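You operate a simulated robot arm through the tools that you are given. There is no shell and no other tool.

The job below is to be done with a simulated two-armed robot. You get a single attempt, and the scene is never put back.

JOB
Pick up the black brush with one hand, pass it to the other hand and put it on the red field of the sorting table. Fetch the fuse from the red field of the sorting table and set it on the top shelf of the tall rack. Take the small gold ring from the bottom shelf of the tall rack and leave it on the floor of the left grey tray. Take the green pad and put it in the lower deck of the trolley. Put the red register on the shelf of the brown table. Take the blue register and put it on the shelf of the brown table. Take the yellow register and leave it on the white job card. Do these in any order.

It is judged by the outcome, as a careful person would: the job done as asked, and still so three seconds after it is handed in. It fails if anything else is knocked over, pushed out of place, dropped, spilled or broken.

ROBOT AND FRAMES
Two 7-joint arms with two-finger parallel grippers on one trunk, on a base that moves. Base frame: it is fixed to the floor where the robot stands at the start and does not move with it; the origin is under the middle of the robot, x ahead of it, y to its left, z up. Lengths are in mm, angles in rad, forces in N, time in s.
The left shoulder is at the start at [29, 101, 1262], the right one opposite. With the tool pointing down near the work surface each hand reaches from about 180 to 500 mm from the robot's upright axis, wherever it stands, measured 20 degrees to its own side. Places, roughly: black brush (3x3x17 cm) [400, -3000, 1000]; blue register [-2250, 1250, 750]; floor of the left grey tray (27x18 cm) [1100, -4620, 900]; fuse [1750, -1750, 750]; green pad (6x5x4 cm) [3400, -4500, 900]; lower deck of the trolley [-500, -2000, 300]; red field of the sorting table [1900, -1800, 800]; red register [-2250, 1250, 750]; shelf of the brown table [-2100, 1600, 300]; small gold ring (5x5x3 cm) [3000, -3900, 400]; top shelf of the tall rack [3000, -3800, 1600]; white job card [0, 1750, 750]; yellow register [-2250, 1250, 750]. Payload 2.4 kg a hand.
The TCP of each hand is the grasp point between the finger pads, 24 mm short of the fingertips. In the tool frame z runs along the fingers and y along their closing line. Largest opening 68 mm; finger width 17, thickness 10; the body of the gripper, 40 by 70 mm, starts 41 mm behind the TCP.
Orientation is told as [roll, pitch, yaw] about the base's x, y, z axes, in that order, counted from this pose: with the fingers straight down and closing along the base's y, the tool's x points along the base's -x, its y along +y and its z along -z.

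CONTROLS
- The arms move only by the tool step_arm. It takes "left_rows", "right_rows" or both (then of equal length, played together; a hand with none holds still); each is a list of rows, each a list of 3 entries, a list of its own where there are three numbers: the shift along the tool's x, y, z in units of 250 mm (1.0 is 250 mm), then the turn, a rotation vector about the tool's x, y, z in units of 120 degrees (1.0 is 120 degrees), then the opening, from 0 (shut) to 1 (fully open). In form: [[[tx, ty, tz], [rx, ry, rz], claw], ...]. A call has 1 to 20 rows; each row is the pose to reach, as a shift and turn from the pose commanded when the call began, along the tool's axes at that moment. A call with a number of a shift or a turn outside -1 to 1 is refused whole. Each row takes 0.2 s and may step no farther than 50 mm and 0.15 rad from the row before; otherwise, or with a gripper value out of range, the whole call is refused. A pose out of reach is approached as far as the arm can. The call stops where the force on the tool passes 40 N (or 10 N more than at its start, if that is more) or the arm is blocked; 0.2 s more then pass. Each finger travels about 72 mm/s and halts on what it meets, pressing with about 25 N; the grip force reading is that of the motor and also rises with nothing between the fingers. The clock runs only during rows and for 0.2 s after the last one: add rows that repeat a pose to give the fingers time. It gives the time, the measured TCP pose, the force on the tool (base axes), the opening and the grip force at its end, in the units of the frame above (readings bear some noise), with the torque about the TCP (base axes, N m) and any sound that the robot's microphone picked up.
- Cameras (640 x 400 px; columns grow to the right, rows downward): "scene" is now at [99.9, 1.1, 1417]; the picture's right is [0.02, -1.00, 0.00], its down [-0.59, -0.01, -0.81] and it looks along [0.81, 0.01, -0.59] (base axes); focal length 248 px, centre (320, 200). "left" rides on the left gripper at [84, -11, -75] in its tool frame; the picture's right is [0.13, 0.99, 0.00], its down [-0.60, 0.08, -0.79] and it looks along [-0.79, 0.10, 0.61] (tool axes); focal length 251 px, centre (320, 200). "right" rides on the right gripper at [84, 11, -75] in its tool frame; the picture's right is [-0.13, 0.99, 0.00], its down [-0.60, -0.08, -0.79] and it looks along [-0.79, -0.10, 0.61] (tool axes); focal length 251 px, centre (320, 200). There is no depth. A picture from a camera that has moved, and an enlarged one, comes with that camera's place and axes in the base frame and with its lens. The place of the scene camera against the robot may be out by one fixed shift of up to 12 mm in any direction.
- capture(camera): a new picture of that camera. It takes no simulated time.
- move_column(by): moves the trunk up (or, below 0, down) by that many mm; the arms and the scene camera ride with it, the base frame stays. It gives what a move gives, with no picture.
- base_move(legs): drives the robot by 1 to 6 legs, each [ahead, left, turn to the left] in mm, mm and rad, along the robot's own axes; the way and the turn of a leg run together, so that a leg with both is an arc; at most 1500 mm and 3.142 rad a leg. The arms and the cameras ride along, it lands a little off, and it stops where it bumps. It gives what a move gives.
- aim_head(pan, tilt): turns the head with the scene camera to pan (to the left, within 1.501 rad either way) and tilt (down, from -0.506 to 1.204), counted from straight ahead of the robot (the tilt from the chest, where the trunk bows). It gives what a move gives.
- enlarge(camera, box): a new picture of the part [left, top, right, bottom] of that camera's present view, enlarged. It takes no simulated time.
- finish_job(): hands the job in; it is judged then, once.

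Places have to be worked out from the pictures, the camera data and where the tool is seen. Open the grippers and draw the arms clear of the work before you hand the job in, unless the task says otherwise.

The tools are called after "Request:" by a JSON object that holds its "method" and its "body". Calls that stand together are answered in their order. step_arm: Moves the arms, as the interface text tells. Its arguments: {"type":"object","properties":{"left_rows":{"type":"array","items":{"type":"array"}},"right_rows":{"type":"array","items":{"type":"array"}}},"required":[]} The other tools are called the same way: move_column (by) moves the trunk up or down; base_move (legs) drives the base; aim_head (pan, tilt) turns the head that bears the scene camera; capture (camera) takes a picture; enlarge (camera, box) takes an enlarged picture of a part of a camera's view; finish_job () hands the job in.

At the start:

```text
time_s: 0.0
left_eef_pos: [349.8, 174.7, 1228.0]
left_ee_rot: [-0.001, 0.002, 0.002]
left_force: [-0.2, 0.3, -0.3]
left_torque: [-0.02, 0.02, 0.01]
left_gripper_width: 68.0
left_grasp_force: 0.2
right_eef_pos: [409.6, -191.8, 1143.9]
right_ee_rot: [-0.001, 0.001, 0.001]
right_force: [0.0, -0.5, 0.3]
right_torque: [0.01, -0.01, 0.04]
right_gripper_width: 68.1
right_grasp_force: 0.0
trunk travel left (down, up): [-475.0, 375.0]
robot x, y, heading: [-0.4, -0.2, 0.002]
head pan, tilt (commanded): [0.016, 0.634]
```

scene: 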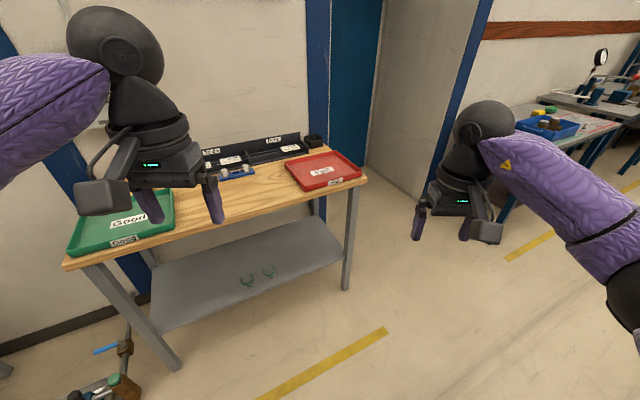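
right: 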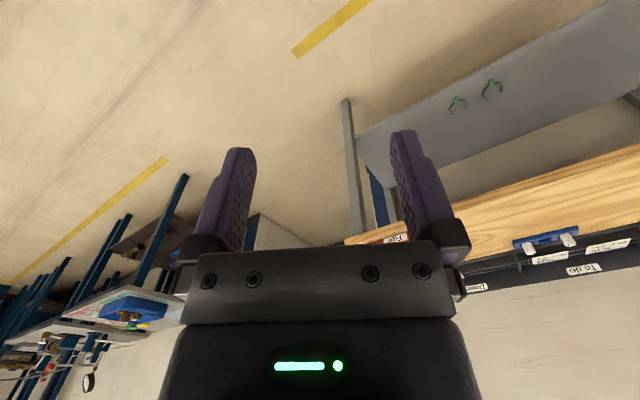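
left: 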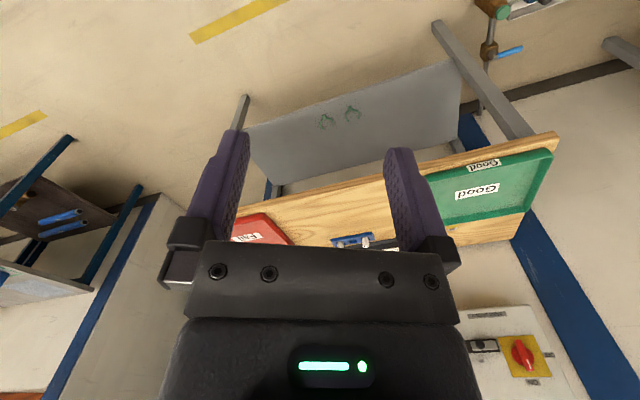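

I'll start by looking around with the head to map the room before moving anything.

Request:
{"method": "aim_head", "body": {"pan": 1.5, "tilt": 0.4}}

Request:
{"method": "capture", "body": {"camera": "scene"}}

Request:
{"method": "aim_head", "body": {"pan": -0.8, "tilt": 0.3}}

Request:
{"method": "capture", "body": {"camera": "scene"}}

Request:
{"method": "aim_head", "body": {"pan": -1.5, "tilt": 0.3}}

Request:
{"method": "capture", "body": {"camera": "scene"}}

```text
time_s: 1.6
left_eef_pos: [350.7, 175.2, 1228.9]
left_ee_rot: [0.0, 0.002, 0.002]
left_force: [0.1, 0.5, 0.4]
left_torque: [0.03, -0.01, -0.02]
left_gripper_width: 68.0
left_grasp_force: 0.1
right_eef_pos: [409.0, -191.0, 1144.0]
right_ee_rot: [-0.001, 0.002, -0.001]
right_force: [0.2, -0.1, 0.2]
right_torque: [0.03, 0.03, -0.03]
right_gripper_width: 67.8
right_grasp_force: 0.1
trunk travel left (down, up): [-475.0, 375.0]
robot x, y, heading: [-3.1, 1.6, -0.001]
head pan, tilt (commanded): [1.499, 0.4]
```

```text
taken
camera scene: at [19.3, 92.1, 1438.1], right [1.0, -0.07, 0.0], down [-0.03, -0.39, -0.92], along [0.07, 0.92, -0.39], focal length 248 px, centre (320, 200)
```

scene: 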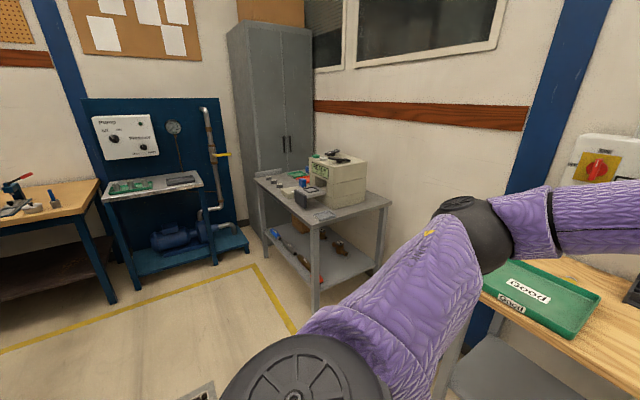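

```text
time_s: 3.7
left_eef_pos: [350.1, 175.5, 1227.9]
left_ee_rot: [0.0, 0.001, 0.001]
left_force: [-0.5, -0.2, -0.6]
left_torque: [0.02, 0.0, 0.01]
left_gripper_width: 68.0
left_grasp_force: 0.0
right_eef_pos: [408.2, -191.1, 1143.7]
right_ee_rot: [0.0, 0.0, -0.001]
right_force: [-0.9, 0.5, -0.8]
right_torque: [-0.01, 0.03, 0.01]
right_gripper_width: 67.9
right_grasp_force: 0.0
trunk travel left (down, up): [-475.0, 375.0]
robot x, y, heading: [0.3, -0.4, 0.003]
head pan, tilt (commanded): [-0.799, 0.3]
```

```text
taken
camera scene: at [77.7, -67.2, 1447.4], right [-0.72, -0.7, 0.0], down [-0.21, 0.21, -0.96], along [0.67, -0.68, -0.3], focal length 248 px, centre (320, 200)
```

scene: 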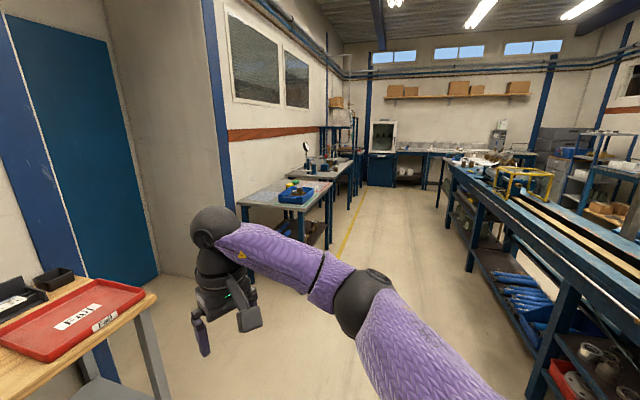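

```text
time_s: 4.8
left_eef_pos: [350.3, 174.5, 1228.2]
left_ee_rot: [0.0, 0.002, 0.001]
left_force: [-0.8, -0.5, -0.5]
left_torque: [0.0, -0.05, -0.01]
left_gripper_width: 68.0
left_grasp_force: 0.0
right_eef_pos: [407.8, -192.3, 1142.7]
right_ee_rot: [0.001, -0.001, 0.001]
right_force: [0.0, 0.1, 0.7]
right_torque: [-0.02, 0.0, -0.02]
right_gripper_width: 68.0
right_grasp_force: 0.0
trunk travel left (down, up): [-475.0, 375.0]
robot x, y, heading: [-0.4, 1.0, -0.001]
head pan, tilt (commanded): [-1.499, 0.3]
```

```text
taken
camera scene: at [19.4, -93.4, 1447.4], right [-1.0, -0.07, 0.0], down [-0.02, 0.29, -0.96], along [0.07, -0.95, -0.3], focal length 248 px, centre (320, 200)
```

scene: 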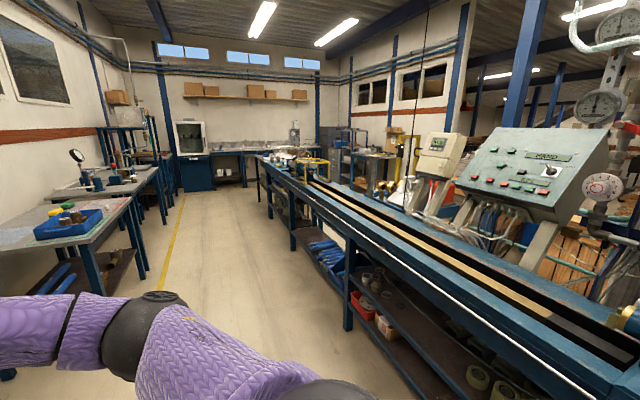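

The room runs far along -y (conveyor on the -x side), and the job-card table is to my left. I'll turn the base left in place to look at the side behind me, where the registers and the brown table are.

Request:
{"method": "base_move", "body": {"legs": [[0, 0, 1.571]]}}

Request:
{"method": "aim_head", "body": {"pan": 0.0, "tilt": 0.5}}

Request:
{"method": "capture", "body": {"camera": "scene"}}

Request:
{"method": "aim_head", "body": {"pan": 0.8, "tilt": 0.4}}

Request:
{"method": "capture", "body": {"camera": "scene"}}

Request:
{"method": "aim_head", "body": {"pan": 1.5, "tilt": 0.4}}

Request:
{"method": "capture", "body": {"camera": "scene"}}

```text
time_s: 9.0
left_eef_pos: [-168.7, 353.1, 1230.7]
left_ee_rot: [0.001, 0.002, 1.552]
left_force: [0.5, 0.3, -0.5]
left_torque: [-0.04, -0.01, 0.01]
left_gripper_width: 68.1
left_grasp_force: 0.1
right_eef_pos: [200.1, 404.1, 1144.1]
right_ee_rot: [0.0, -0.001, 1.554]
right_force: [0.9, 0.4, 0.4]
right_torque: [-0.01, 0.01, 0.01]
right_gripper_width: 68.0
right_grasp_force: 0.0
trunk travel left (down, up): [-475.0, 375.0]
robot x, y, heading: [0.5, -0.1, 1.554]
head pan, tilt (commanded): [-1.499, 0.3]
```

```text
time_s: 10.6
left_eef_pos: [-167.8, 353.3, 1227.4]
left_ee_rot: [0.001, 0.003, 1.552]
left_force: [-0.3, 0.3, -0.9]
left_torque: [0.0, 0.01, -0.03]
left_gripper_width: 68.0
left_grasp_force: 0.1
right_eef_pos: [200.7, 405.1, 1142.6]
right_ee_rot: [0.0, 0.0, 1.55]
right_force: [-0.1, -0.2, -0.2]
right_torque: [-0.02, 0.02, 0.0]
right_gripper_width: 68.2
right_grasp_force: 0.1
trunk travel left (down, up): [-475.0, 375.0]
robot x, y, heading: [1.5, 2.0, 1.548]
head pan, tilt (commanded): [0.0, 0.499]
```

```text
taken
camera scene: at [-7.8, 113.5, 1429.0], right [1.0, -0.02, 0.0], down [-0.01, -0.48, -0.88], along [0.02, 0.88, -0.48], focal length 248 px, centre (320, 200)
```

scene: 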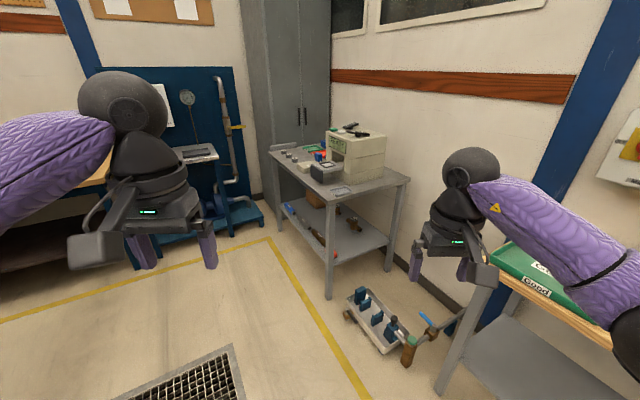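

```text
time_s: 11.7
left_eef_pos: [-168.2, 353.0, 1229.1]
left_ee_rot: [0.0, 0.002, 1.551]
left_force: [0.7, -0.2, -0.1]
left_torque: [0.03, 0.01, 0.01]
left_gripper_width: 68.1
left_grasp_force: 0.0
right_eef_pos: [200.5, 404.2, 1144.0]
right_ee_rot: [0.001, 0.001, 1.551]
right_force: [-0.1, 0.4, -0.6]
right_torque: [0.02, -0.02, 0.0]
right_gripper_width: 67.7
right_grasp_force: 0.1
trunk travel left (down, up): [-475.0, 375.0]
robot x, y, heading: [1.2, 1.0, 1.549]
head pan, tilt (commanded): [0.799, 0.4]
```

```text
taken
camera scene: at [-74.8, 88.5, 1438.1], right [0.71, 0.7, 0.0], down [0.27, -0.28, -0.92], along [-0.65, 0.66, -0.39], focal length 248 px, centre (320, 200)
```

scene: 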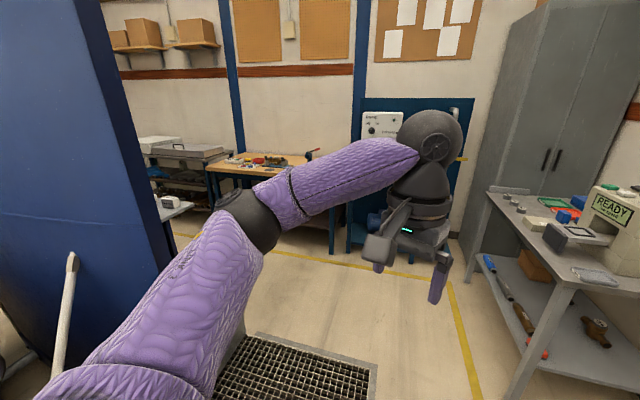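

```text
time_s: 12.8
left_eef_pos: [-167.2, 352.4, 1226.3]
left_ee_rot: [0.0, 0.001, 1.551]
left_force: [0.3, 0.8, 0.4]
left_torque: [-0.02, -0.02, -0.02]
left_gripper_width: 68.1
left_grasp_force: 0.0
right_eef_pos: [199.4, 405.7, 1143.5]
right_ee_rot: [0.0, -0.001, 1.553]
right_force: [-0.3, -1.0, -0.8]
right_torque: [0.05, -0.02, -0.01]
right_gripper_width: 68.1
right_grasp_force: 0.0
trunk travel left (down, up): [-475.0, 375.0]
robot x, y, heading: [1.3, 1.5, 1.551]
head pan, tilt (commanded): [1.499, 0.4]
```

```text
taken
camera scene: at [-102.0, 31.1, 1438.1], right [0.09, 1.0, 0.0], down [0.39, -0.04, -0.92], along [-0.92, 0.09, -0.39], focal length 248 px, centre (320, 200)
```

scene: 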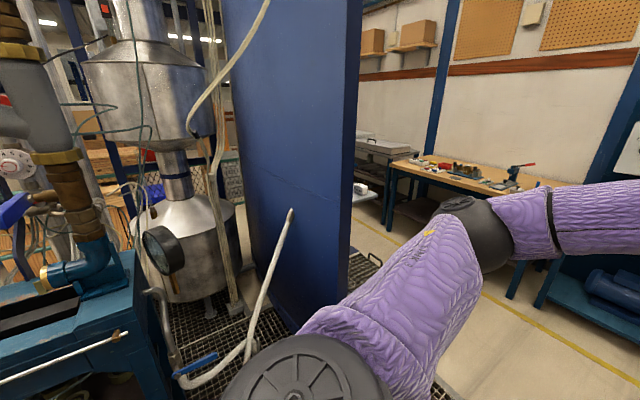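

The wooden (brown) table is ahead-left past a blue partition, and the job-card table with the "READY" machine is ahead. I'll zoom in on both.

Request:
{"method": "enlarge", "body": {"camera": "scene", "box": [350, 120, 550, 245]}}

Request:
{"method": "aim_head", "body": {"pan": 0.8, "tilt": 0.4}}

Request:
{"method": "enlarge", "body": {"camera": "scene", "box": [130, 120, 340, 251]}}

Request:
{"method": "aim_head", "body": {"pan": 0.0, "tilt": 0.4}}

Request:
{"method": "enlarge", "body": {"camera": "scene", "box": [250, 120, 430, 232]}}

```text
3.20 times, centred on (450, 182) of scene
camera zoom: at [-102.0, 31.1, 1438.1], right [0.09, 1.0, 0.0], down [0.39, -0.04, -0.92], along [-0.92, 0.09, -0.39], focal length 792 px, centre (-96, 256)
```

zoom: 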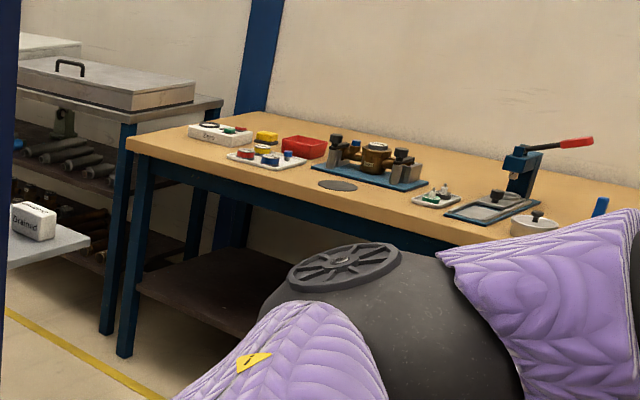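

```text
time_s: 13.8
left_eef_pos: [-168.8, 353.4, 1229.0]
left_ee_rot: [0.0, 0.001, 1.549]
left_force: [-0.2, 0.2, -0.4]
left_torque: [-0.02, 0.02, -0.01]
left_gripper_width: 68.0
left_grasp_force: 0.0
right_eef_pos: [200.8, 404.9, 1142.9]
right_ee_rot: [-0.001, 0.0, 1.551]
right_force: [-0.5, 1.0, -0.4]
right_torque: [0.03, -0.02, -0.02]
right_gripper_width: 68.1
right_grasp_force: 0.0
trunk travel left (down, up): [-475.0, 375.0]
robot x, y, heading: [2.8, 3.2, 1.552]
head pan, tilt (commanded): [0.799, 0.4]
```

```text
3.05 times, centred on (235, 186) of scene
camera zoom: at [-74.9, 88.3, 1438.1], right [0.71, 0.7, 0.0], down [0.27, -0.28, -0.92], along [-0.65, 0.65, -0.39], focal length 755 px, centre (579, 244)
```

zoom: 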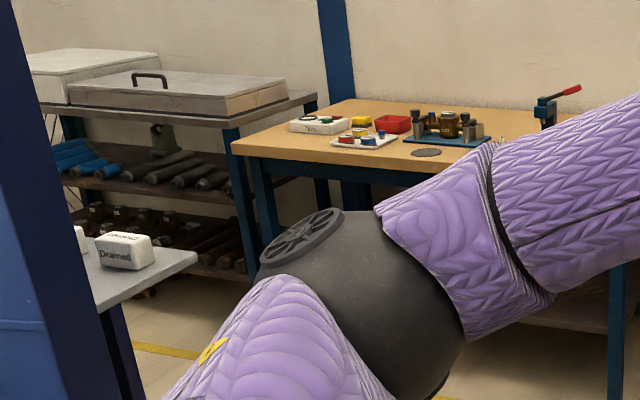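

```text
time_s: 15.0
left_eef_pos: [-168.6, 353.2, 1228.4]
left_ee_rot: [-0.001, 0.002, 1.552]
left_force: [0.1, 0.0, 0.0]
left_torque: [0.03, 0.02, -0.02]
left_gripper_width: 68.1
left_grasp_force: 0.0
right_eef_pos: [200.7, 404.7, 1144.3]
right_ee_rot: [0.001, 0.0, 1.549]
right_force: [-0.3, -0.6, -0.3]
right_torque: [0.02, 0.02, 0.03]
right_gripper_width: 67.9
right_grasp_force: 0.1
trunk travel left (down, up): [-475.0, 375.0]
robot x, y, heading: [0.4, 1.6, 1.552]
head pan, tilt (commanded): [0.0, 0.4]
```

```text
3.56 times, centred on (340, 176) of scene
camera zoom: at [-8.0, 115.1, 1438.1], right [1.0, -0.02, 0.0], down [-0.01, -0.39, -0.92], along [0.02, 0.92, -0.39], focal length 881 px, centre (249, 285)
```

zoom: 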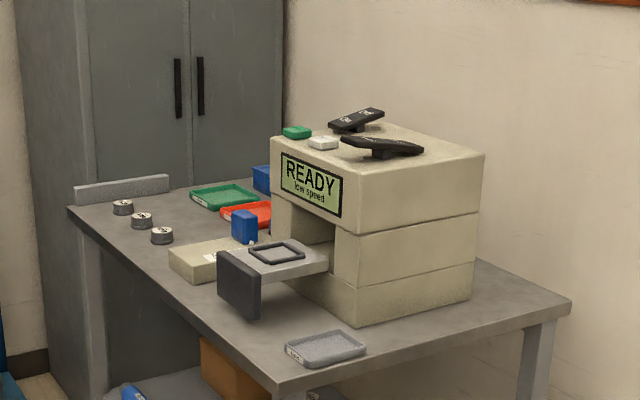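

The room is turned about 25° relative to the base frame; the registers (red, yellow, blue on a white plate) are near (-2245,1300,~790) at the left end of the brown table. The floor ahead-left is open, so I'll drive to about (-600, 850) to look closer.

Request:
{"method": "base_move", "body": {"legs": [[850, 600, 0.0]]}}

Request:
{"method": "aim_head", "body": {"pan": -0.5, "tilt": 0.5}}

Request:
{"method": "capture", "body": {"camera": "scene"}}

Request:
{"method": "aim_head", "body": {"pan": 0.9, "tilt": 0.4}}

Request:
{"method": "capture", "body": {"camera": "scene"}}

```text
time_s: 20.3
left_eef_pos: [-760.5, 1201.7, 1226.9]
left_ee_rot: [0.0, 0.003, 1.567]
left_force: [-0.1, 0.5, -0.8]
left_torque: [0.0, 0.0, 0.01]
left_gripper_width: 67.8
left_grasp_force: 0.0
right_eef_pos: [-392.2, 1259.3, 1143.5]
right_ee_rot: [-0.001, 0.001, 1.566]
right_force: [0.5, 0.1, -0.3]
right_torque: [-0.03, 0.02, -0.01]
right_gripper_width: 67.7
right_grasp_force: 0.0
trunk travel left (down, up): [-475.0, 375.0]
robot x, y, heading: [-585.4, 850.7, 1.571]
head pan, tilt (commanded): [0.0, 0.4]
```

```text
time_s: 21.2
left_eef_pos: [-759.8, 1202.1, 1228.3]
left_ee_rot: [0.0, 0.002, 1.568]
left_force: [-0.4, -0.2, 0.3]
left_torque: [0.02, 0.02, -0.01]
left_gripper_width: 68.0
left_grasp_force: 0.2
right_eef_pos: [-392.4, 1258.4, 1143.1]
right_ee_rot: [0.001, 0.001, 1.565]
right_force: [-0.4, -0.4, 0.2]
right_torque: [0.03, -0.01, -0.04]
right_gripper_width: 68.2
right_grasp_force: 0.1
trunk travel left (down, up): [-475.0, 375.0]
robot x, y, heading: [-584.5, 853.5, 1.564]
head pan, tilt (commanded): [-0.499, 0.499]
```

```text
taken
camera scene: at [-552.9, 953.6, 1429.0], right [0.88, -0.48, 0.0], down [-0.23, -0.42, -0.88], along [0.42, 0.77, -0.48], focal length 248 px, centre (320, 200)
```

scene: 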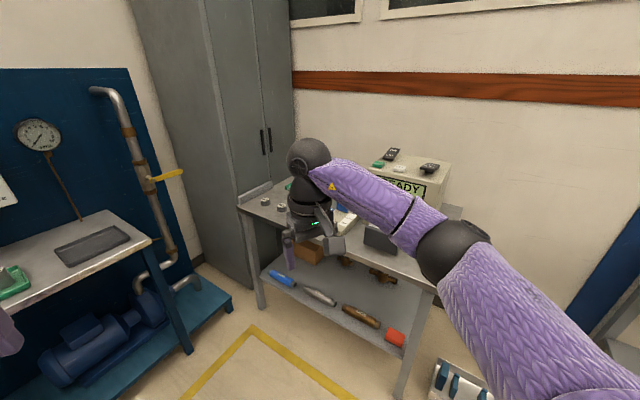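

```text
time_s: 22.8
left_eef_pos: [-760.9, 1202.9, 1228.4]
left_ee_rot: [-0.001, 0.003, 1.567]
left_force: [-0.3, -0.1, 0.2]
left_torque: [0.0, -0.01, 0.0]
left_gripper_width: 68.0
left_grasp_force: 0.0
right_eef_pos: [-392.8, 1259.5, 1143.5]
right_ee_rot: [-0.001, 0.0, 1.567]
right_force: [0.3, 1.5, -0.6]
right_torque: [0.0, -0.02, -0.04]
right_gripper_width: 68.1
right_grasp_force: 0.1
trunk travel left (down, up): [-475.0, 375.0]
robot x, y, heading: [-586.5, 850.0, 1.569]
head pan, tilt (commanded): [0.901, 0.4]
```

```text
taken
camera scene: at [-669.0, 931.9, 1438.1], right [0.63, 0.78, 0.0], down [0.3, -0.24, -0.92], along [-0.72, 0.58, -0.39], focal length 248 px, centre (320, 200)
```

scene: 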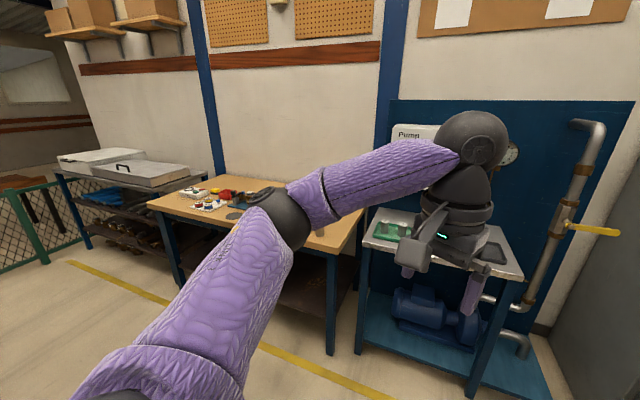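

The floor toward the brown table is clear and the partition is out of the way. I'll drive left about 1250 mm and turn to face the table squarely (heading ≈2.0), staying well off its edge.

Request:
{"method": "base_move", "body": {"legs": [[-100, 1300, 0.0], [0, 0, 0.43]]}}

Request:
{"method": "aim_head", "body": {"pan": 0.0, "tilt": 0.6}}

Request:
{"method": "capture", "body": {"camera": "scene"}}

```text
time_s: 30.7
left_eef_pos: [-2220.1, 999.3, 1229.3]
left_ee_rot: [0.0, 0.002, 2.01]
left_force: [0.3, -0.3, 0.8]
left_torque: [0.02, -0.01, -0.06]
left_gripper_width: 67.8
left_grasp_force: 0.0
right_eef_pos: [-1912.4, 1208.1, 1144.4]
right_ee_rot: [0.0, -0.001, 2.009]
right_force: [0.6, 0.7, 0.1]
right_torque: [0.01, 0.0, 0.01]
right_gripper_width: 67.9
right_grasp_force: 0.0
trunk travel left (down, up): [-475.0, 375.0]
robot x, y, heading: [-1911.4, 757.7, 2.005]
head pan, tilt (commanded): [0.901, 0.4]
```

```text
time_s: 31.9
left_eef_pos: [-2219.2, 1000.7, 1228.8]
left_ee_rot: [0.0, 0.001, 2.008]
left_force: [0.5, -0.4, 0.2]
left_torque: [0.01, 0.03, 0.0]
left_gripper_width: 67.9
left_grasp_force: 0.0
right_eef_pos: [-1911.2, 1208.7, 1143.8]
right_ee_rot: [0.0, -0.001, 2.007]
right_force: [0.6, -0.2, 0.7]
right_torque: [-0.01, 0.0, 0.05]
right_gripper_width: 68.0
right_grasp_force: 0.1
trunk travel left (down, up): [-475.0, 375.0]
robot x, y, heading: [-1911.5, 754.2, 2.009]
head pan, tilt (commanded): [0.0, 0.6]
```

```text
taken
camera scene: at [-1970.2, 857.5, 1419.9], right [0.91, 0.42, 0.0], down [0.24, -0.51, -0.82], along [-0.35, 0.75, -0.57], focal length 248 px, centre (320, 200)
```

scene: 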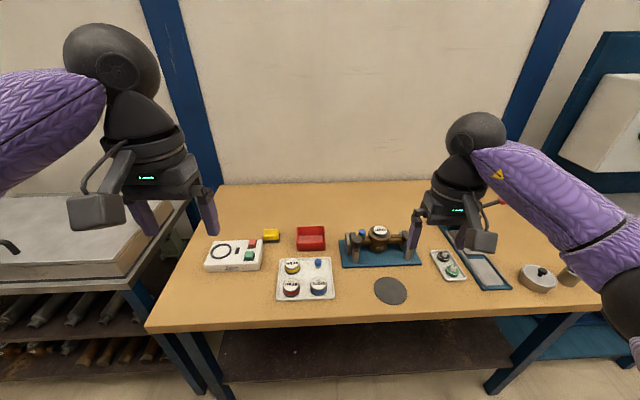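

Now the brown table is squarely ahead. I'll enlarge the plate with the registers.

Request:
{"method": "enlarge", "body": {"camera": "scene", "box": [190, 215, 350, 315]}}

Request:
{"method": "enlarge", "body": {"camera": "scene", "box": [140, 290, 460, 400]}}

```text
4.00 times, centred on (270, 265) of scene
camera zoom: at [-1970.2, 857.5, 1419.9], right [0.91, 0.42, 0.0], down [0.24, -0.51, -0.82], along [-0.35, 0.75, -0.57], focal length 991 px, centre (520, -60)
```

zoom: 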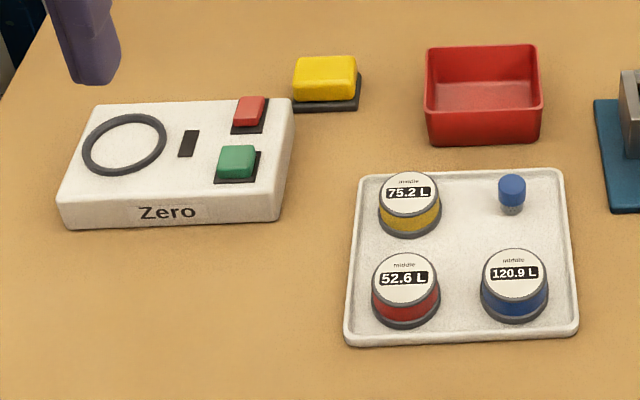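

```text
2.00 times, centred on (300, 345) of scene
camera zoom: at [-1970.2, 857.5, 1419.9], right [0.91, 0.42, 0.0], down [0.24, -0.51, -0.82], along [-0.35, 0.75, -0.57], focal length 495 px, centre (360, -90)
```

zoom: 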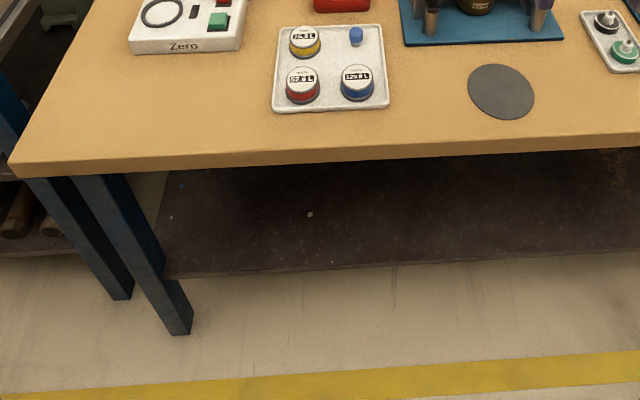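

I'll look straight down to see my own base footprint relative to the table edge.

Request:
{"method": "aim_head", "body": {"pan": 0.0, "tilt": 1.2}}

Request:
{"method": "capture", "body": {"camera": "scene"}}

```text
time_s: 32.9
left_eef_pos: [-2219.3, 1000.9, 1229.2]
left_ee_rot: [-0.001, 0.002, 2.008]
left_force: [0.1, 0.8, -0.4]
left_torque: [-0.01, 0.02, 0.01]
left_gripper_width: 68.0
left_grasp_force: 0.0
right_eef_pos: [-1911.0, 1208.4, 1142.9]
right_ee_rot: [-0.001, 0.0, 2.007]
right_force: [-0.4, -0.1, 0.0]
right_torque: [0.01, -0.02, -0.05]
right_gripper_width: 67.8
right_grasp_force: 0.0
trunk travel left (down, up): [-475.0, 375.0]
robot x, y, heading: [-1913.5, 752.1, 2.009]
head pan, tilt (commanded): [0.0, 1.201]
```

```text
taken
camera scene: at [-1956.4, 828.1, 1375.3], right [0.91, 0.42, 0.0], down [0.39, -0.84, -0.36], along [-0.15, 0.33, -0.93], focal length 248 px, centre (320, 200)
```

scene: 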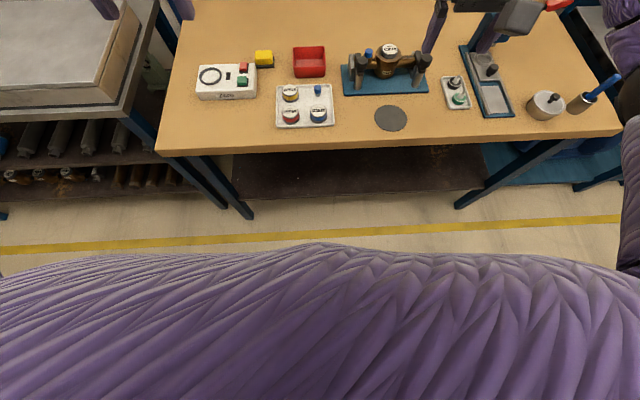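

The chest hides the base, but the table edge is ≈470 mm ahead of my axis. I'll pull both hands back a bit for safety, then lower the trunk 250 mm to get parallax on the table height and view the registers.

Request:
{"method": "step_arm", "body": {"left_rows": [[[0.16, 0, 0], [0, 0, 0], 1], [[0.32, 0, 0], [0, 0, 0], 1], [[0.48, 0, 0], [0, 0, 0], 1]], "right_rows": [[[0.16, 0, 0], [0, 0, 0], 1], [[0.32, 0, 0], [0, 0, 0], 1], [[0.48, 0, 0], [0, 0, 0], 1]]}}

Request:
{"method": "aim_head", "body": {"pan": 0.0, "tilt": 0.85}}

Request:
{"method": "enlarge", "body": {"camera": "scene", "box": [160, 80, 480, 280]}}

Request:
{"method": "move_column", "body": {"by": -250}}

Request:
{"method": "capture", "body": {"camera": "scene"}}

```text
time_s: 33.7
left_eef_pos: [-2167.1, 891.8, 1229.2]
left_ee_rot: [0.0, 0.003, 2.008]
left_force: [0.3, -0.9, 0.3]
left_torque: [0.0, -0.03, -0.02]
left_gripper_width: 68.2
left_grasp_force: 0.0
right_eef_pos: [-1859.6, 1098.7, 1146.1]
right_ee_rot: [0.0, 0.001, 2.005]
right_force: [-0.2, 0.6, -0.5]
right_torque: [0.0, 0.0, 0.0]
right_gripper_width: 68.0
right_grasp_force: 0.1
trunk travel left (down, up): [-475.0, 375.0]
robot x, y, heading: [-1914.4, 756.8, 2.007]
head pan, tilt (commanded): [0.0, 1.201]
```

```text
time_s: 34.5
left_eef_pos: [-2168.0, 892.2, 1229.3]
left_ee_rot: [0.0, 0.001, 2.007]
left_force: [0.0, 0.6, -0.1]
left_torque: [-0.02, -0.01, -0.03]
left_gripper_width: 67.9
left_grasp_force: 0.1
right_eef_pos: [-1861.2, 1098.9, 1144.8]
right_ee_rot: [0.0, 0.001, 2.007]
right_force: [0.7, 0.1, -0.3]
right_torque: [0.03, 0.02, 0.02]
right_gripper_width: 68.1
right_grasp_force: 0.1
trunk travel left (down, up): [-475.0, 375.0]
robot x, y, heading: [-1912.6, 756.8, 2.006]
head pan, tilt (commanded): [0.0, 0.85]
```

```text
2.00 times, centred on (320, 180) of scene
camera zoom: at [-1965.8, 848.2, 1398.9], right [0.91, 0.42, 0.0], down [0.32, -0.68, -0.66], along [-0.28, 0.6, -0.75], focal length 495 px, centre (320, 240)
```

zoom: 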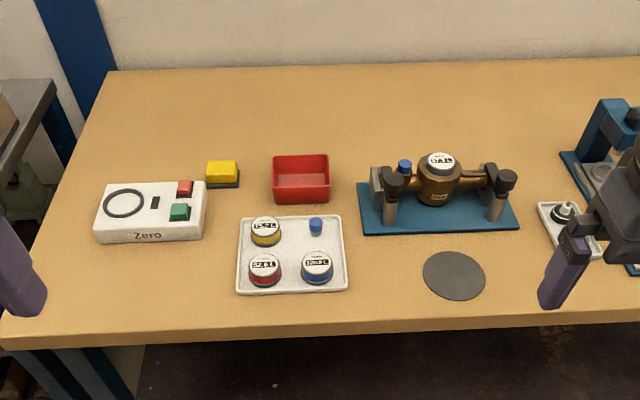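

```text
time_s: 37.1
left_eef_pos: [-2169.1, 891.4, 979.5]
left_ee_rot: [-0.001, 0.002, 2.01]
left_force: [0.6, -0.7, 0.3]
left_torque: [-0.03, 0.01, 0.01]
left_gripper_width: 68.1
left_grasp_force: 0.0
right_eef_pos: [-1860.8, 1100.5, 894.6]
right_ee_rot: [-0.001, 0.0, 2.008]
right_force: [0.2, -0.2, 0.1]
right_torque: [-0.01, -0.01, 0.02]
right_gripper_width: 68.0
right_grasp_force: 0.0
trunk travel left (down, up): [-225.0, 624.0]
robot x, y, heading: [-1914.7, 759.1, 2.007]
head pan, tilt (commanded): [0.0, 0.85]
```

```text
taken
camera scene: at [-1984.0, 887.2, 1146.6], right [0.91, 0.42, 0.0], down [0.32, -0.68, -0.66], along [-0.28, 0.6, -0.75], focal length 248 px, centre (320, 200)
```

scene: 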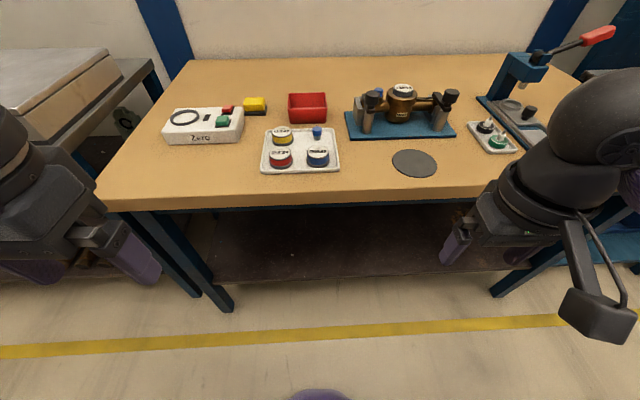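

Parallax puts the plate surface at z≈797, about 604 mm ahead and 52 mm left of my axis. I'll move the base 110 mm forward and 90 mm right so the registers sit in the left hand's reach, keeping the table edge ≈350 mm away.

Request:
{"method": "base_move", "body": {"legs": [[110, -90, 0.0]]}}

Request:
{"method": "capture", "body": {"camera": "scene"}}

Request:
{"method": "capture", "body": {"camera": "left"}}

```text
time_s: 38.5
left_eef_pos: [-2134.6, 1028.5, 977.5]
left_ee_rot: [0.001, 0.002, 2.007]
left_force: [-0.8, -0.1, -0.1]
left_torque: [-0.01, 0.01, 0.05]
left_gripper_width: 68.1
left_grasp_force: 0.0
right_eef_pos: [-1827.2, 1236.7, 894.6]
right_ee_rot: [0.002, -0.001, 2.007]
right_force: [-0.3, 0.0, -0.3]
right_torque: [0.0, 0.0, -0.01]
right_gripper_width: 67.7
right_grasp_force: 0.0
trunk travel left (down, up): [-225.0, 624.0]
robot x, y, heading: [-1877.0, 894.8, 2.004]
head pan, tilt (commanded): [0.0, 0.85]
```

```text
taken
camera scene: at [-1950.1, 1024.1, 1146.5], right [0.91, 0.42, 0.0], down [0.32, -0.68, -0.66], along [-0.28, 0.6, -0.75], focal length 248 px, centre (320, 200)
```

scene: 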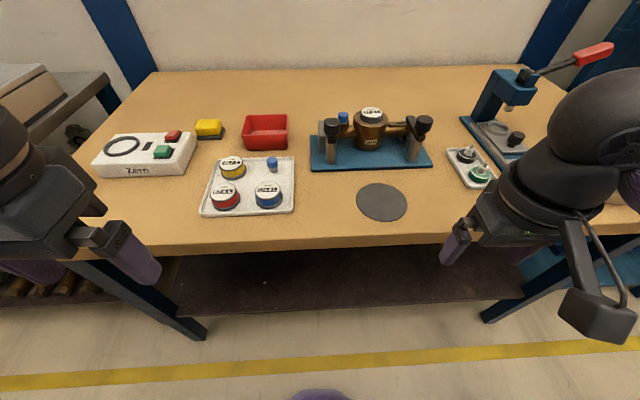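

```text
taken
camera left: at [-2089.5, 957.7, 1054.8], right [-0.84, -0.54, 0.0], down [-0.33, 0.52, 0.79], along [-0.42, 0.67, -0.61], focal length 251 px, centre (320, 200)
```

left: 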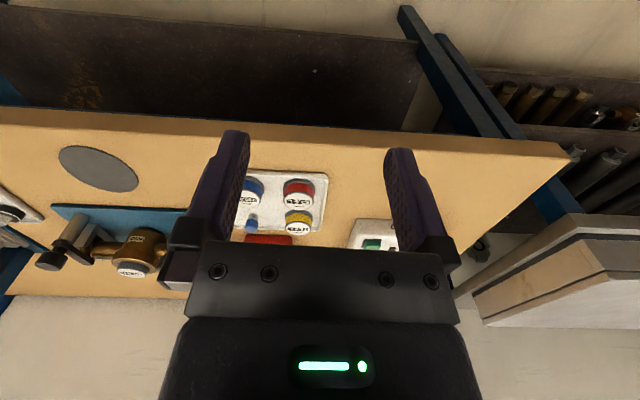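

From the left-hand camera the red register's top is near (-2222,1226), with its top around z≈825. I'll move the left hand to a pre-grasp behind and above it, tilting the fingers 30° forward (needed later to reach under the tabletop onto the shelf).

Request:
{"method": "step_arm", "body": {"left_rows": [[[-0.13, -0.004, 0.02], [0, -0.05, 0], 1], [[-0.26, -0.008, 0.05], [0, -0.1, 0], 1], [[-0.39, -0.012, 0.1], [0, -0.15, 0], 1], [[-0.52, -0.016, 0.18], [0, -0.2, 0], 1], [[-0.62, -0.02, 0.26], [0, -0.25, 0], 1], [[-0.62, -0.02, 0.26], [0, -0.25, 0], 1]]}}

Request:
{"method": "capture", "body": {"camera": "left"}}

Request:
{"method": "capture", "body": {"camera": "scene"}}

```text
time_s: 39.9
left_eef_pos: [-2197.9, 1172.6, 912.8]
left_ee_rot: [0.001, -0.524, 2.008]
left_force: [-0.4, -0.3, 0.7]
left_torque: [-0.01, -0.02, 0.0]
left_gripper_width: 67.8
left_grasp_force: 0.1
right_eef_pos: [-1825.9, 1235.2, 893.1]
right_ee_rot: [-0.001, 0.0, 2.006]
right_force: [-1.0, 0.4, 0.3]
right_torque: [0.05, 0.01, 0.02]
right_gripper_width: 67.9
right_grasp_force: 0.1
trunk travel left (down, up): [-225.0, 624.0]
robot x, y, heading: [-1881.3, 894.1, 2.007]
head pan, tilt (commanded): [0.0, 0.85]
```

```text
taken
camera left: at [-2140.5, 1077.9, 936.4], right [-0.85, -0.52, -0.06], down [-0.13, 0.08, 0.99], along [-0.51, 0.85, -0.14], focal length 251 px, centre (320, 200)
```

left: 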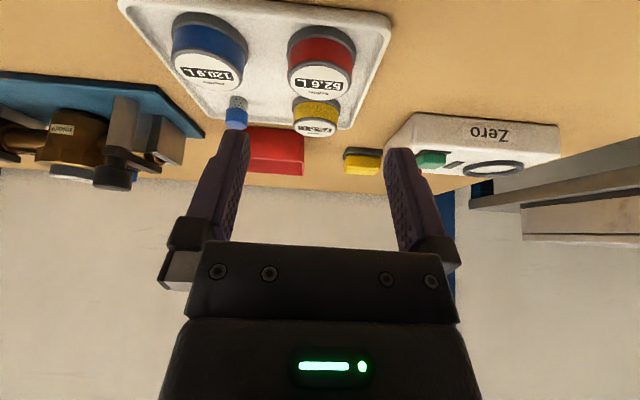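

```text
taken
camera scene: at [-1950.2, 1024.2, 1146.5], right [0.91, 0.42, 0.0], down [0.32, -0.68, -0.66], along [-0.28, 0.6, -0.75], focal length 248 px, centre (320, 200)
```

scene: 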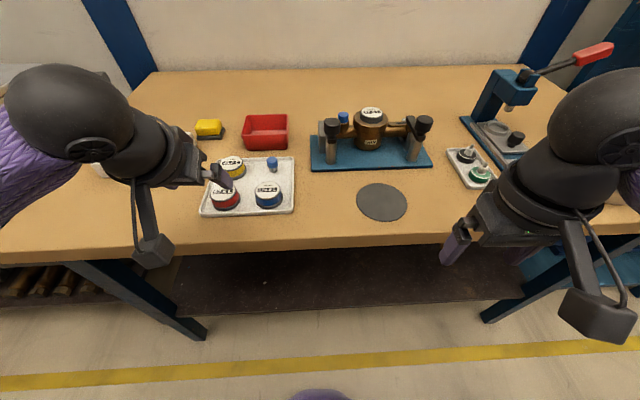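

The red register is well centred between the fingers laterally. I'll enlarge the hand view to measure the puck height before going in.

Request:
{"method": "enlarge", "body": {"camera": "left", "box": [120, 0, 400, 175]}}

```text
2.29 times, centred on (260, 88) of left
camera zoom: at [-2140.5, 1077.9, 936.4], right [-0.85, -0.52, -0.06], down [-0.13, 0.08, 0.99], along [-0.51, 0.85, -0.14], focal length 575 px, centre (457, 457)
```

zoom: 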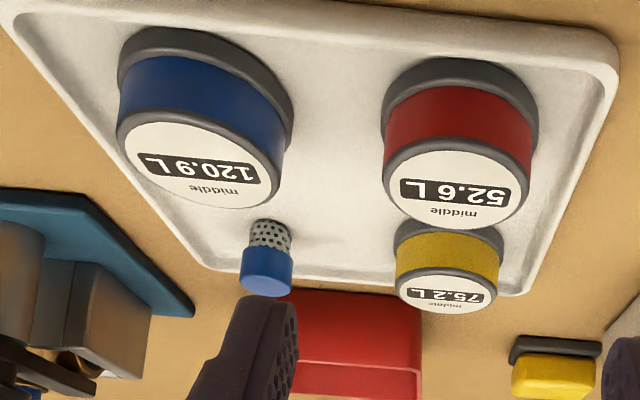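

The puck measures ≈50 mm across and 25 mm tall, its base at z≈799, centred 66 mm ahead of the TCP. I'll approach most of the way with the opening at 0.9 to clear the plate's rim, and look again.

Request:
{"method": "step_arm", "body": {"left_rows": [[[-0.01, 0.003, 0.12], [0, 0, 0], 0.9], [[-0.02, 0.003, 0.24], [0, 0, 0], 0.9], [[-0.02, 0.003, 0.24], [0, 0, 0], 0.9]]}}

Request:
{"method": "capture", "body": {"camera": "left"}}

```text
time_s: 40.6
left_eef_pos: [-2210.6, 1202.1, 863.1]
left_ee_rot: [0.0, -0.522, 2.007]
left_force: [-0.8, -0.2, -0.3]
left_torque: [0.02, -0.01, 0.03]
left_gripper_width: 61.3
left_grasp_force: 0.0
right_eef_pos: [-1827.1, 1236.6, 893.0]
right_ee_rot: [0.0, -0.002, 2.006]
right_force: [0.2, -0.3, -0.6]
right_torque: [-0.01, 0.01, -0.01]
right_gripper_width: 67.8
right_grasp_force: 0.0
trunk travel left (down, up): [-225.0, 624.0]
robot x, y, heading: [-1876.7, 897.1, 2.006]
head pan, tilt (commanded): [0.0, 0.85]
```

```text
taken
camera left: at [-2155.2, 1108.6, 887.1], right [-0.85, -0.52, -0.06], down [-0.13, 0.08, 0.99], along [-0.51, 0.85, -0.14], focal length 251 px, centre (320, 200)
```

left: 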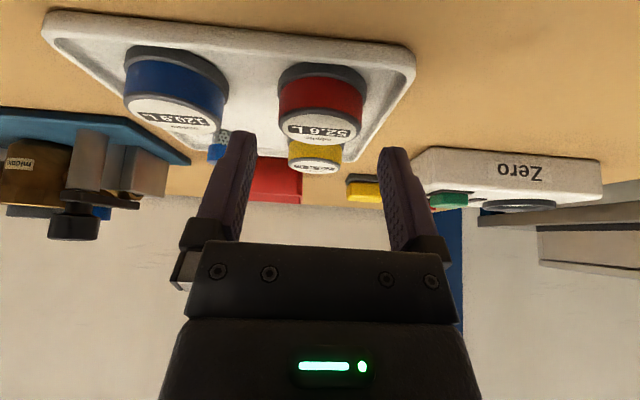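

Request:
{"method": "enlarge", "body": {"camera": "left", "box": [180, 0, 440, 162]}}

```text
2.46 times, centred on (310, 81) of left
camera zoom: at [-2155.2, 1108.6, 887.1], right [-0.85, -0.52, -0.06], down [-0.13, 0.08, 0.99], along [-0.51, 0.85, -0.14], focal length 619 px, centre (345, 493)
```

zoom: 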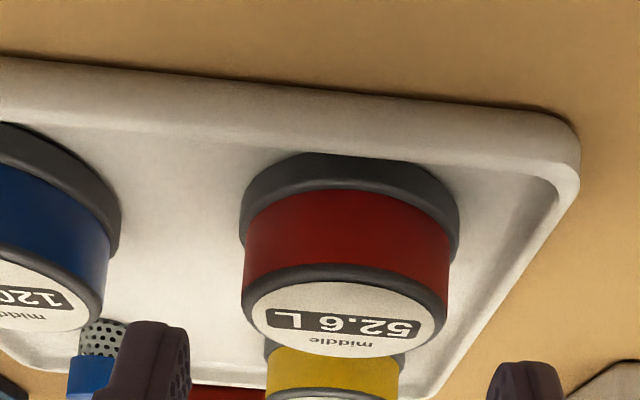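

Triangulating both hand views: puck top z≈825, base ≈800, centre 30 mm ahead of the TCP and laterally centred. I'll go in the last 40 mm along the tool axis and then close.

Request:
{"method": "step_arm", "body": {"left_rows": [[[-0.004, 0.001, 0.08], [0, 0, 0], 0.9], [[-0.008, 0.001, 0.162], [0, 0, 0], 0.9], [[-0.008, 0.001, 0.162], [0, 0, 0], 0.9]]}}

Request:
{"method": "capture", "body": {"camera": "left"}}

```text
time_s: 41.4
left_eef_pos: [-2221.2, 1218.9, 835.5]
left_ee_rot: [0.0, -0.536, 2.011]
left_force: [8.0, -14.7, 23.8]
left_torque: [-0.62, 0.68, 0.64]
left_gripper_width: 60.2
left_grasp_force: 0.0
right_eef_pos: [-1825.3, 1232.7, 894.9]
right_ee_rot: [-0.002, -0.002, 2.007]
right_force: [-0.1, 0.2, 0.1]
right_torque: [-0.03, 0.0, 0.0]
right_gripper_width: 67.8
right_grasp_force: 0.0
trunk travel left (down, up): [-225.0, 624.0]
robot x, y, heading: [-1876.4, 894.8, 2.001]
head pan, tilt (commanded): [0.0, 0.85]
stopped in row 3 (left hand): the force on the tool passed its limit at 45 N (the readings are from after the stop); the commanded pose is now the measured one
```

```text
taken
camera left: at [-2163.9, 1124.7, 858.7], right [-0.85, -0.52, -0.07], down [-0.12, 0.07, 0.99], along [-0.51, 0.85, -0.12], focal length 251 px, centre (320, 200)
```

left: 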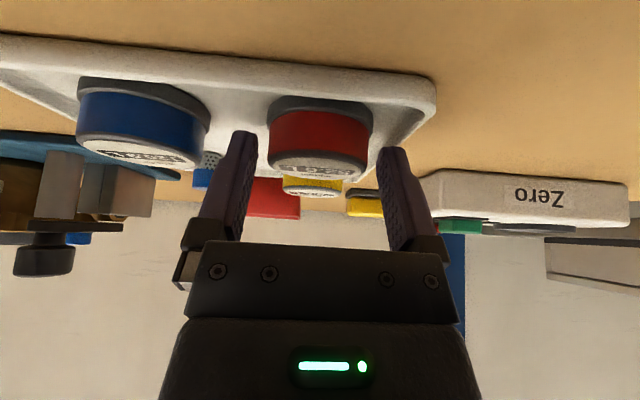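

The left finger touched the plate's rim (contact ≈37 mm left of TCP, rim ≈10 mm tall). I'll back up 5 mm, narrow the opening to 0.8 so the fingers fit inside the rim, then ease back down and close.

Request:
{"method": "step_arm", "body": {"left_rows": [[[0, 0, -0.02], [0, 0, 0], 0.9], [[0, 0, -0.02], [0, 0, 0], 0.8], [[0, 0, -0.02], [0, 0, 0], 0.8]]}}

Request:
{"method": "enlarge", "body": {"camera": "left", "box": [180, 0, 440, 162]}}

Request:
{"method": "enlarge", "body": {"camera": "scene", "box": [160, 120, 360, 245]}}

```text
time_s: 42.2
left_eef_pos: [-2220.3, 1218.8, 836.7]
left_ee_rot: [0.0, -0.527, 2.007]
left_force: [0.9, 0.0, 0.0]
left_torque: [-0.01, 0.02, 0.02]
left_gripper_width: 54.6
left_grasp_force: 0.1
right_eef_pos: [-1827.2, 1236.5, 894.8]
right_ee_rot: [-0.001, 0.001, 2.006]
right_force: [0.3, 0.4, 0.2]
right_torque: [-0.02, -0.02, -0.03]
right_gripper_width: 68.1
right_grasp_force: 0.1
trunk travel left (down, up): [-225.0, 624.0]
robot x, y, heading: [-1877.4, 895.0, 2.008]
head pan, tilt (commanded): [0.0, 0.85]
```

```text
2.46 times, centred on (310, 81) of left
camera zoom: at [-2164.3, 1124.7, 860.4], right [-0.85, -0.52, -0.07], down [-0.12, 0.08, 0.99], along [-0.51, 0.85, -0.13], focal length 619 px, centre (345, 493)
```

zoom: 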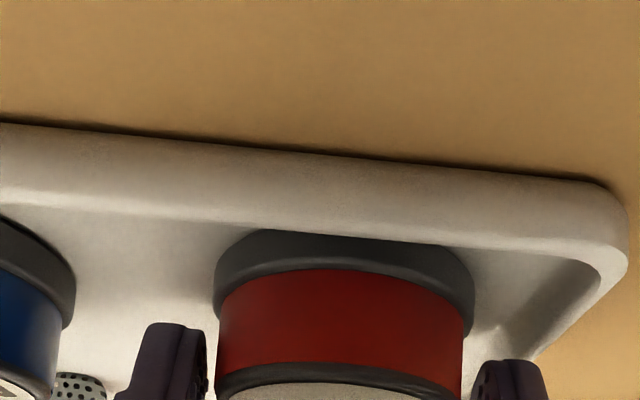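

```text
3.20 times, centred on (260, 182) of scene
camera zoom: at [-1950.1, 1023.8, 1146.4], right [0.91, 0.42, 0.0], down [0.32, -0.68, -0.66], along [-0.28, 0.6, -0.75], focal length 792 px, centre (512, 256)
```

zoom: 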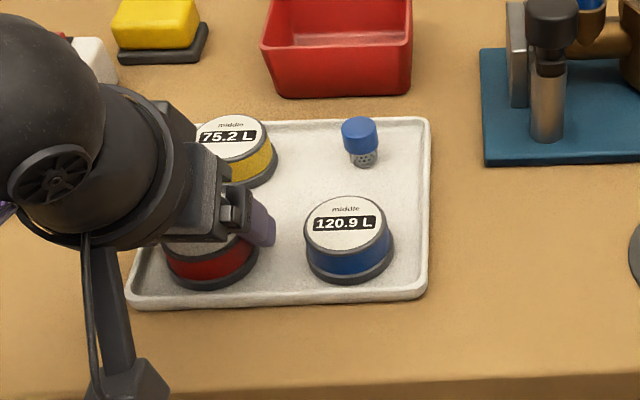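

No load now and the fingers straddle the red puck centrally. I'll descend 6 mm more and close on it, giving time for the fingers.

Request:
{"method": "step_arm", "body": {"left_rows": [[[0, 0, 0.012], [0, 0, 0], 0.8], [[0, 0, 0.024], [0, 0, 0], 0.8], [[0, 0, 0.024], [0, 0, 0], 0.6], [[0, 0, 0.024], [0, 0, 0], 0.4], [[0, 0, 0.024], [0, 0, 0], 0.4]]}}

```text
time_s: 43.1
left_eef_pos: [-2224.1, 1220.1, 836.0]
left_ee_rot: [0.003, -0.54, 2.015]
left_force: [5.5, -12.9, 19.6]
left_torque: [-0.47, 0.26, 0.44]
left_gripper_width: 48.4
left_grasp_force: 24.9
right_eef_pos: [-1825.4, 1233.7, 893.8]
right_ee_rot: [-0.001, -0.003, 2.012]
right_force: [0.7, 0.3, -0.3]
right_torque: [-0.02, 0.0, 0.03]
right_gripper_width: 68.1
right_grasp_force: 0.1
trunk travel left (down, up): [-225.0, 624.0]
robot x, y, heading: [-1882.0, 891.7, 2.011]
head pan, tilt (commanded): [0.0, 0.85]
stopped in row 4 (left hand): the force on the tool passed its limit at 41 N (the readings are from after the stop); the commanded pose is now the measured one
```

The fingers are closed on the puck (48.4 mm, 25 N); the fingertips just touch the rim again. I'll lift straight up 70 mm and check.

Request:
{"method": "step_arm", "body": {"left_rows": [[[-0.03, 0, -0.05], [0, 0, 0], 0.4], [[-0.08, 0, -0.14], [0, 0, 0], 0.4], [[-0.144, 0, -0.24], [0, 0, 0], 0.4], [[-0.144, 0, -0.24], [0, 0, 0], 0.4]]}}

Request:
{"method": "capture", "body": {"camera": "left"}}

Request:
{"method": "capture", "body": {"camera": "scene"}}

```text
time_s: 44.1
left_eef_pos: [-2225.6, 1222.2, 903.4]
left_ee_rot: [0.003, -0.533, 2.013]
left_force: [-0.4, -0.1, -0.8]
left_torque: [0.03, 0.0, -0.04]
left_gripper_width: 48.0
left_grasp_force: 24.9
right_eef_pos: [-1828.4, 1236.0, 893.1]
right_ee_rot: [0.0, -0.001, 2.009]
right_force: [-0.6, 0.9, -0.4]
right_torque: [-0.01, -0.02, -0.02]
right_gripper_width: 67.9
right_grasp_force: 0.1
trunk travel left (down, up): [-225.0, 624.0]
robot x, y, heading: [-1879.3, 893.1, 2.009]
head pan, tilt (commanded): [0.0, 0.85]
```

```text
taken
camera left: at [-2167.0, 1127.4, 926.6], right [-0.85, -0.53, -0.06], down [-0.12, 0.07, 0.99], along [-0.52, 0.85, -0.12], focal length 251 px, centre (320, 200)
```

left: 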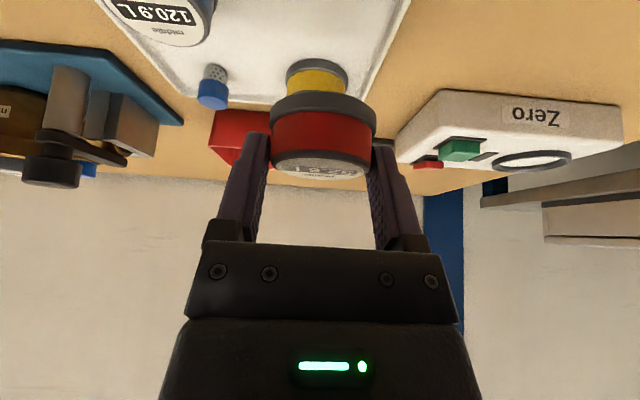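

```text
taken
camera scene: at [-1950.3, 1023.3, 1146.5], right [0.91, 0.42, 0.0], down [0.32, -0.68, -0.66], along [-0.28, 0.6, -0.75], focal length 248 px, centre (320, 200)
```

scene: 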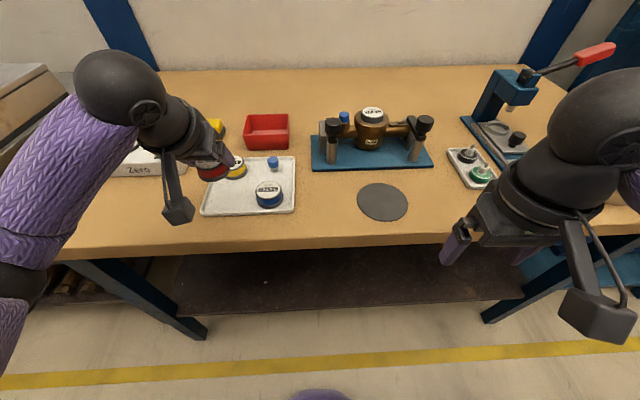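

Red is securely held in the left hand. I'll retract the left hand up and back, shift the base left 220 mm, and then take the blue register with the right hand so both can go to the shelf in one go.

Request:
{"method": "step_arm", "body": {"left_rows": [[[0.08, 0, -0.13], [0, 0, 0], 0.4], [[0.2, 0, -0.24], [0, 0, 0], 0.4], [[0.32, 0, -0.34], [0, 0, 0], 0.4], [[0.44, 0, -0.44], [0, 0, 0], 0.4]]}}

Request:
{"method": "base_move", "body": {"legs": [[0, 220, 0.0]]}}

Request:
{"method": "capture", "body": {"camera": "scene"}}

Request:
{"method": "capture", "body": {"camera": "right"}}

```text
time_s: 45.1
left_eef_pos: [-2170.5, 1105.8, 954.3]
left_ee_rot: [0.004, -0.531, 2.013]
left_force: [-0.7, -0.1, -0.6]
left_torque: [0.03, 0.01, -0.01]
left_gripper_width: 47.9
left_grasp_force: 25.0
left hand out of reach, approached as far as the arm can: row 4
right_eef_pos: [-1827.9, 1234.3, 893.7]
right_ee_rot: [0.0, -0.002, 2.008]
right_force: [-0.2, -0.5, -0.1]
right_torque: [-0.02, 0.0, 0.0]
right_gripper_width: 68.2
right_grasp_force: 0.0
trunk travel left (down, up): [-225.0, 624.0]
robot x, y, heading: [-1877.5, 890.8, 2.012]
head pan, tilt (commanded): [0.0, 0.85]
```

```text
time_s: 46.8
left_eef_pos: [-2369.7, 1013.9, 954.9]
left_ee_rot: [0.002, -0.531, 2.013]
left_force: [0.4, 0.3, -0.6]
left_torque: [-0.01, 0.0, 0.0]
left_gripper_width: 48.1
left_grasp_force: 25.3
right_eef_pos: [-2028.4, 1142.7, 894.7]
right_ee_rot: [0.001, -0.001, 2.008]
right_force: [-0.5, 0.1, -0.4]
right_torque: [-0.01, -0.01, -0.02]
right_gripper_width: 68.2
right_grasp_force: 0.1
trunk travel left (down, up): [-225.0, 624.0]
robot x, y, heading: [-2078.8, 798.4, 2.01]
head pan, tilt (commanded): [0.0, 0.85]
```

```text
taken
camera scene: at [-2150.5, 929.6, 1146.5], right [0.91, 0.42, 0.0], down [0.32, -0.68, -0.66], along [-0.28, 0.6, -0.75], focal length 248 px, centre (320, 200)
```

scene: 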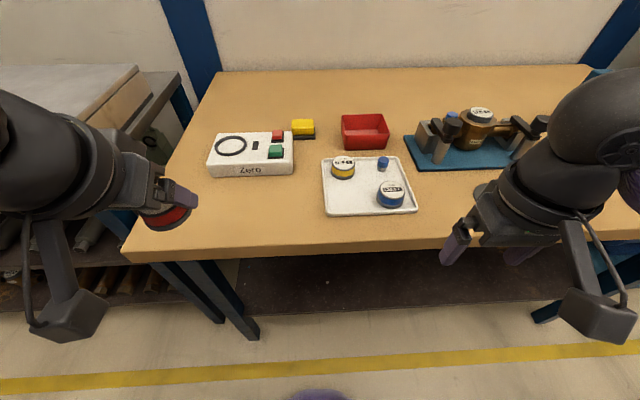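

```text
taken
camera right: at [-2001.4, 1061.3, 969.3], right [-0.95, -0.3, 0.0], down [-0.18, 0.58, 0.79], along [-0.24, 0.76, -0.61], focal length 251 px, centre (320, 200)
```

right: 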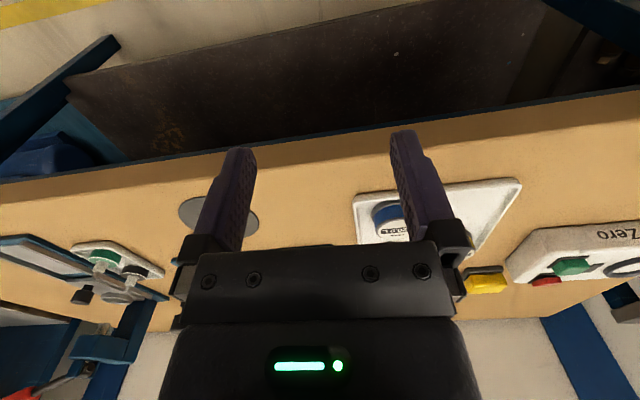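

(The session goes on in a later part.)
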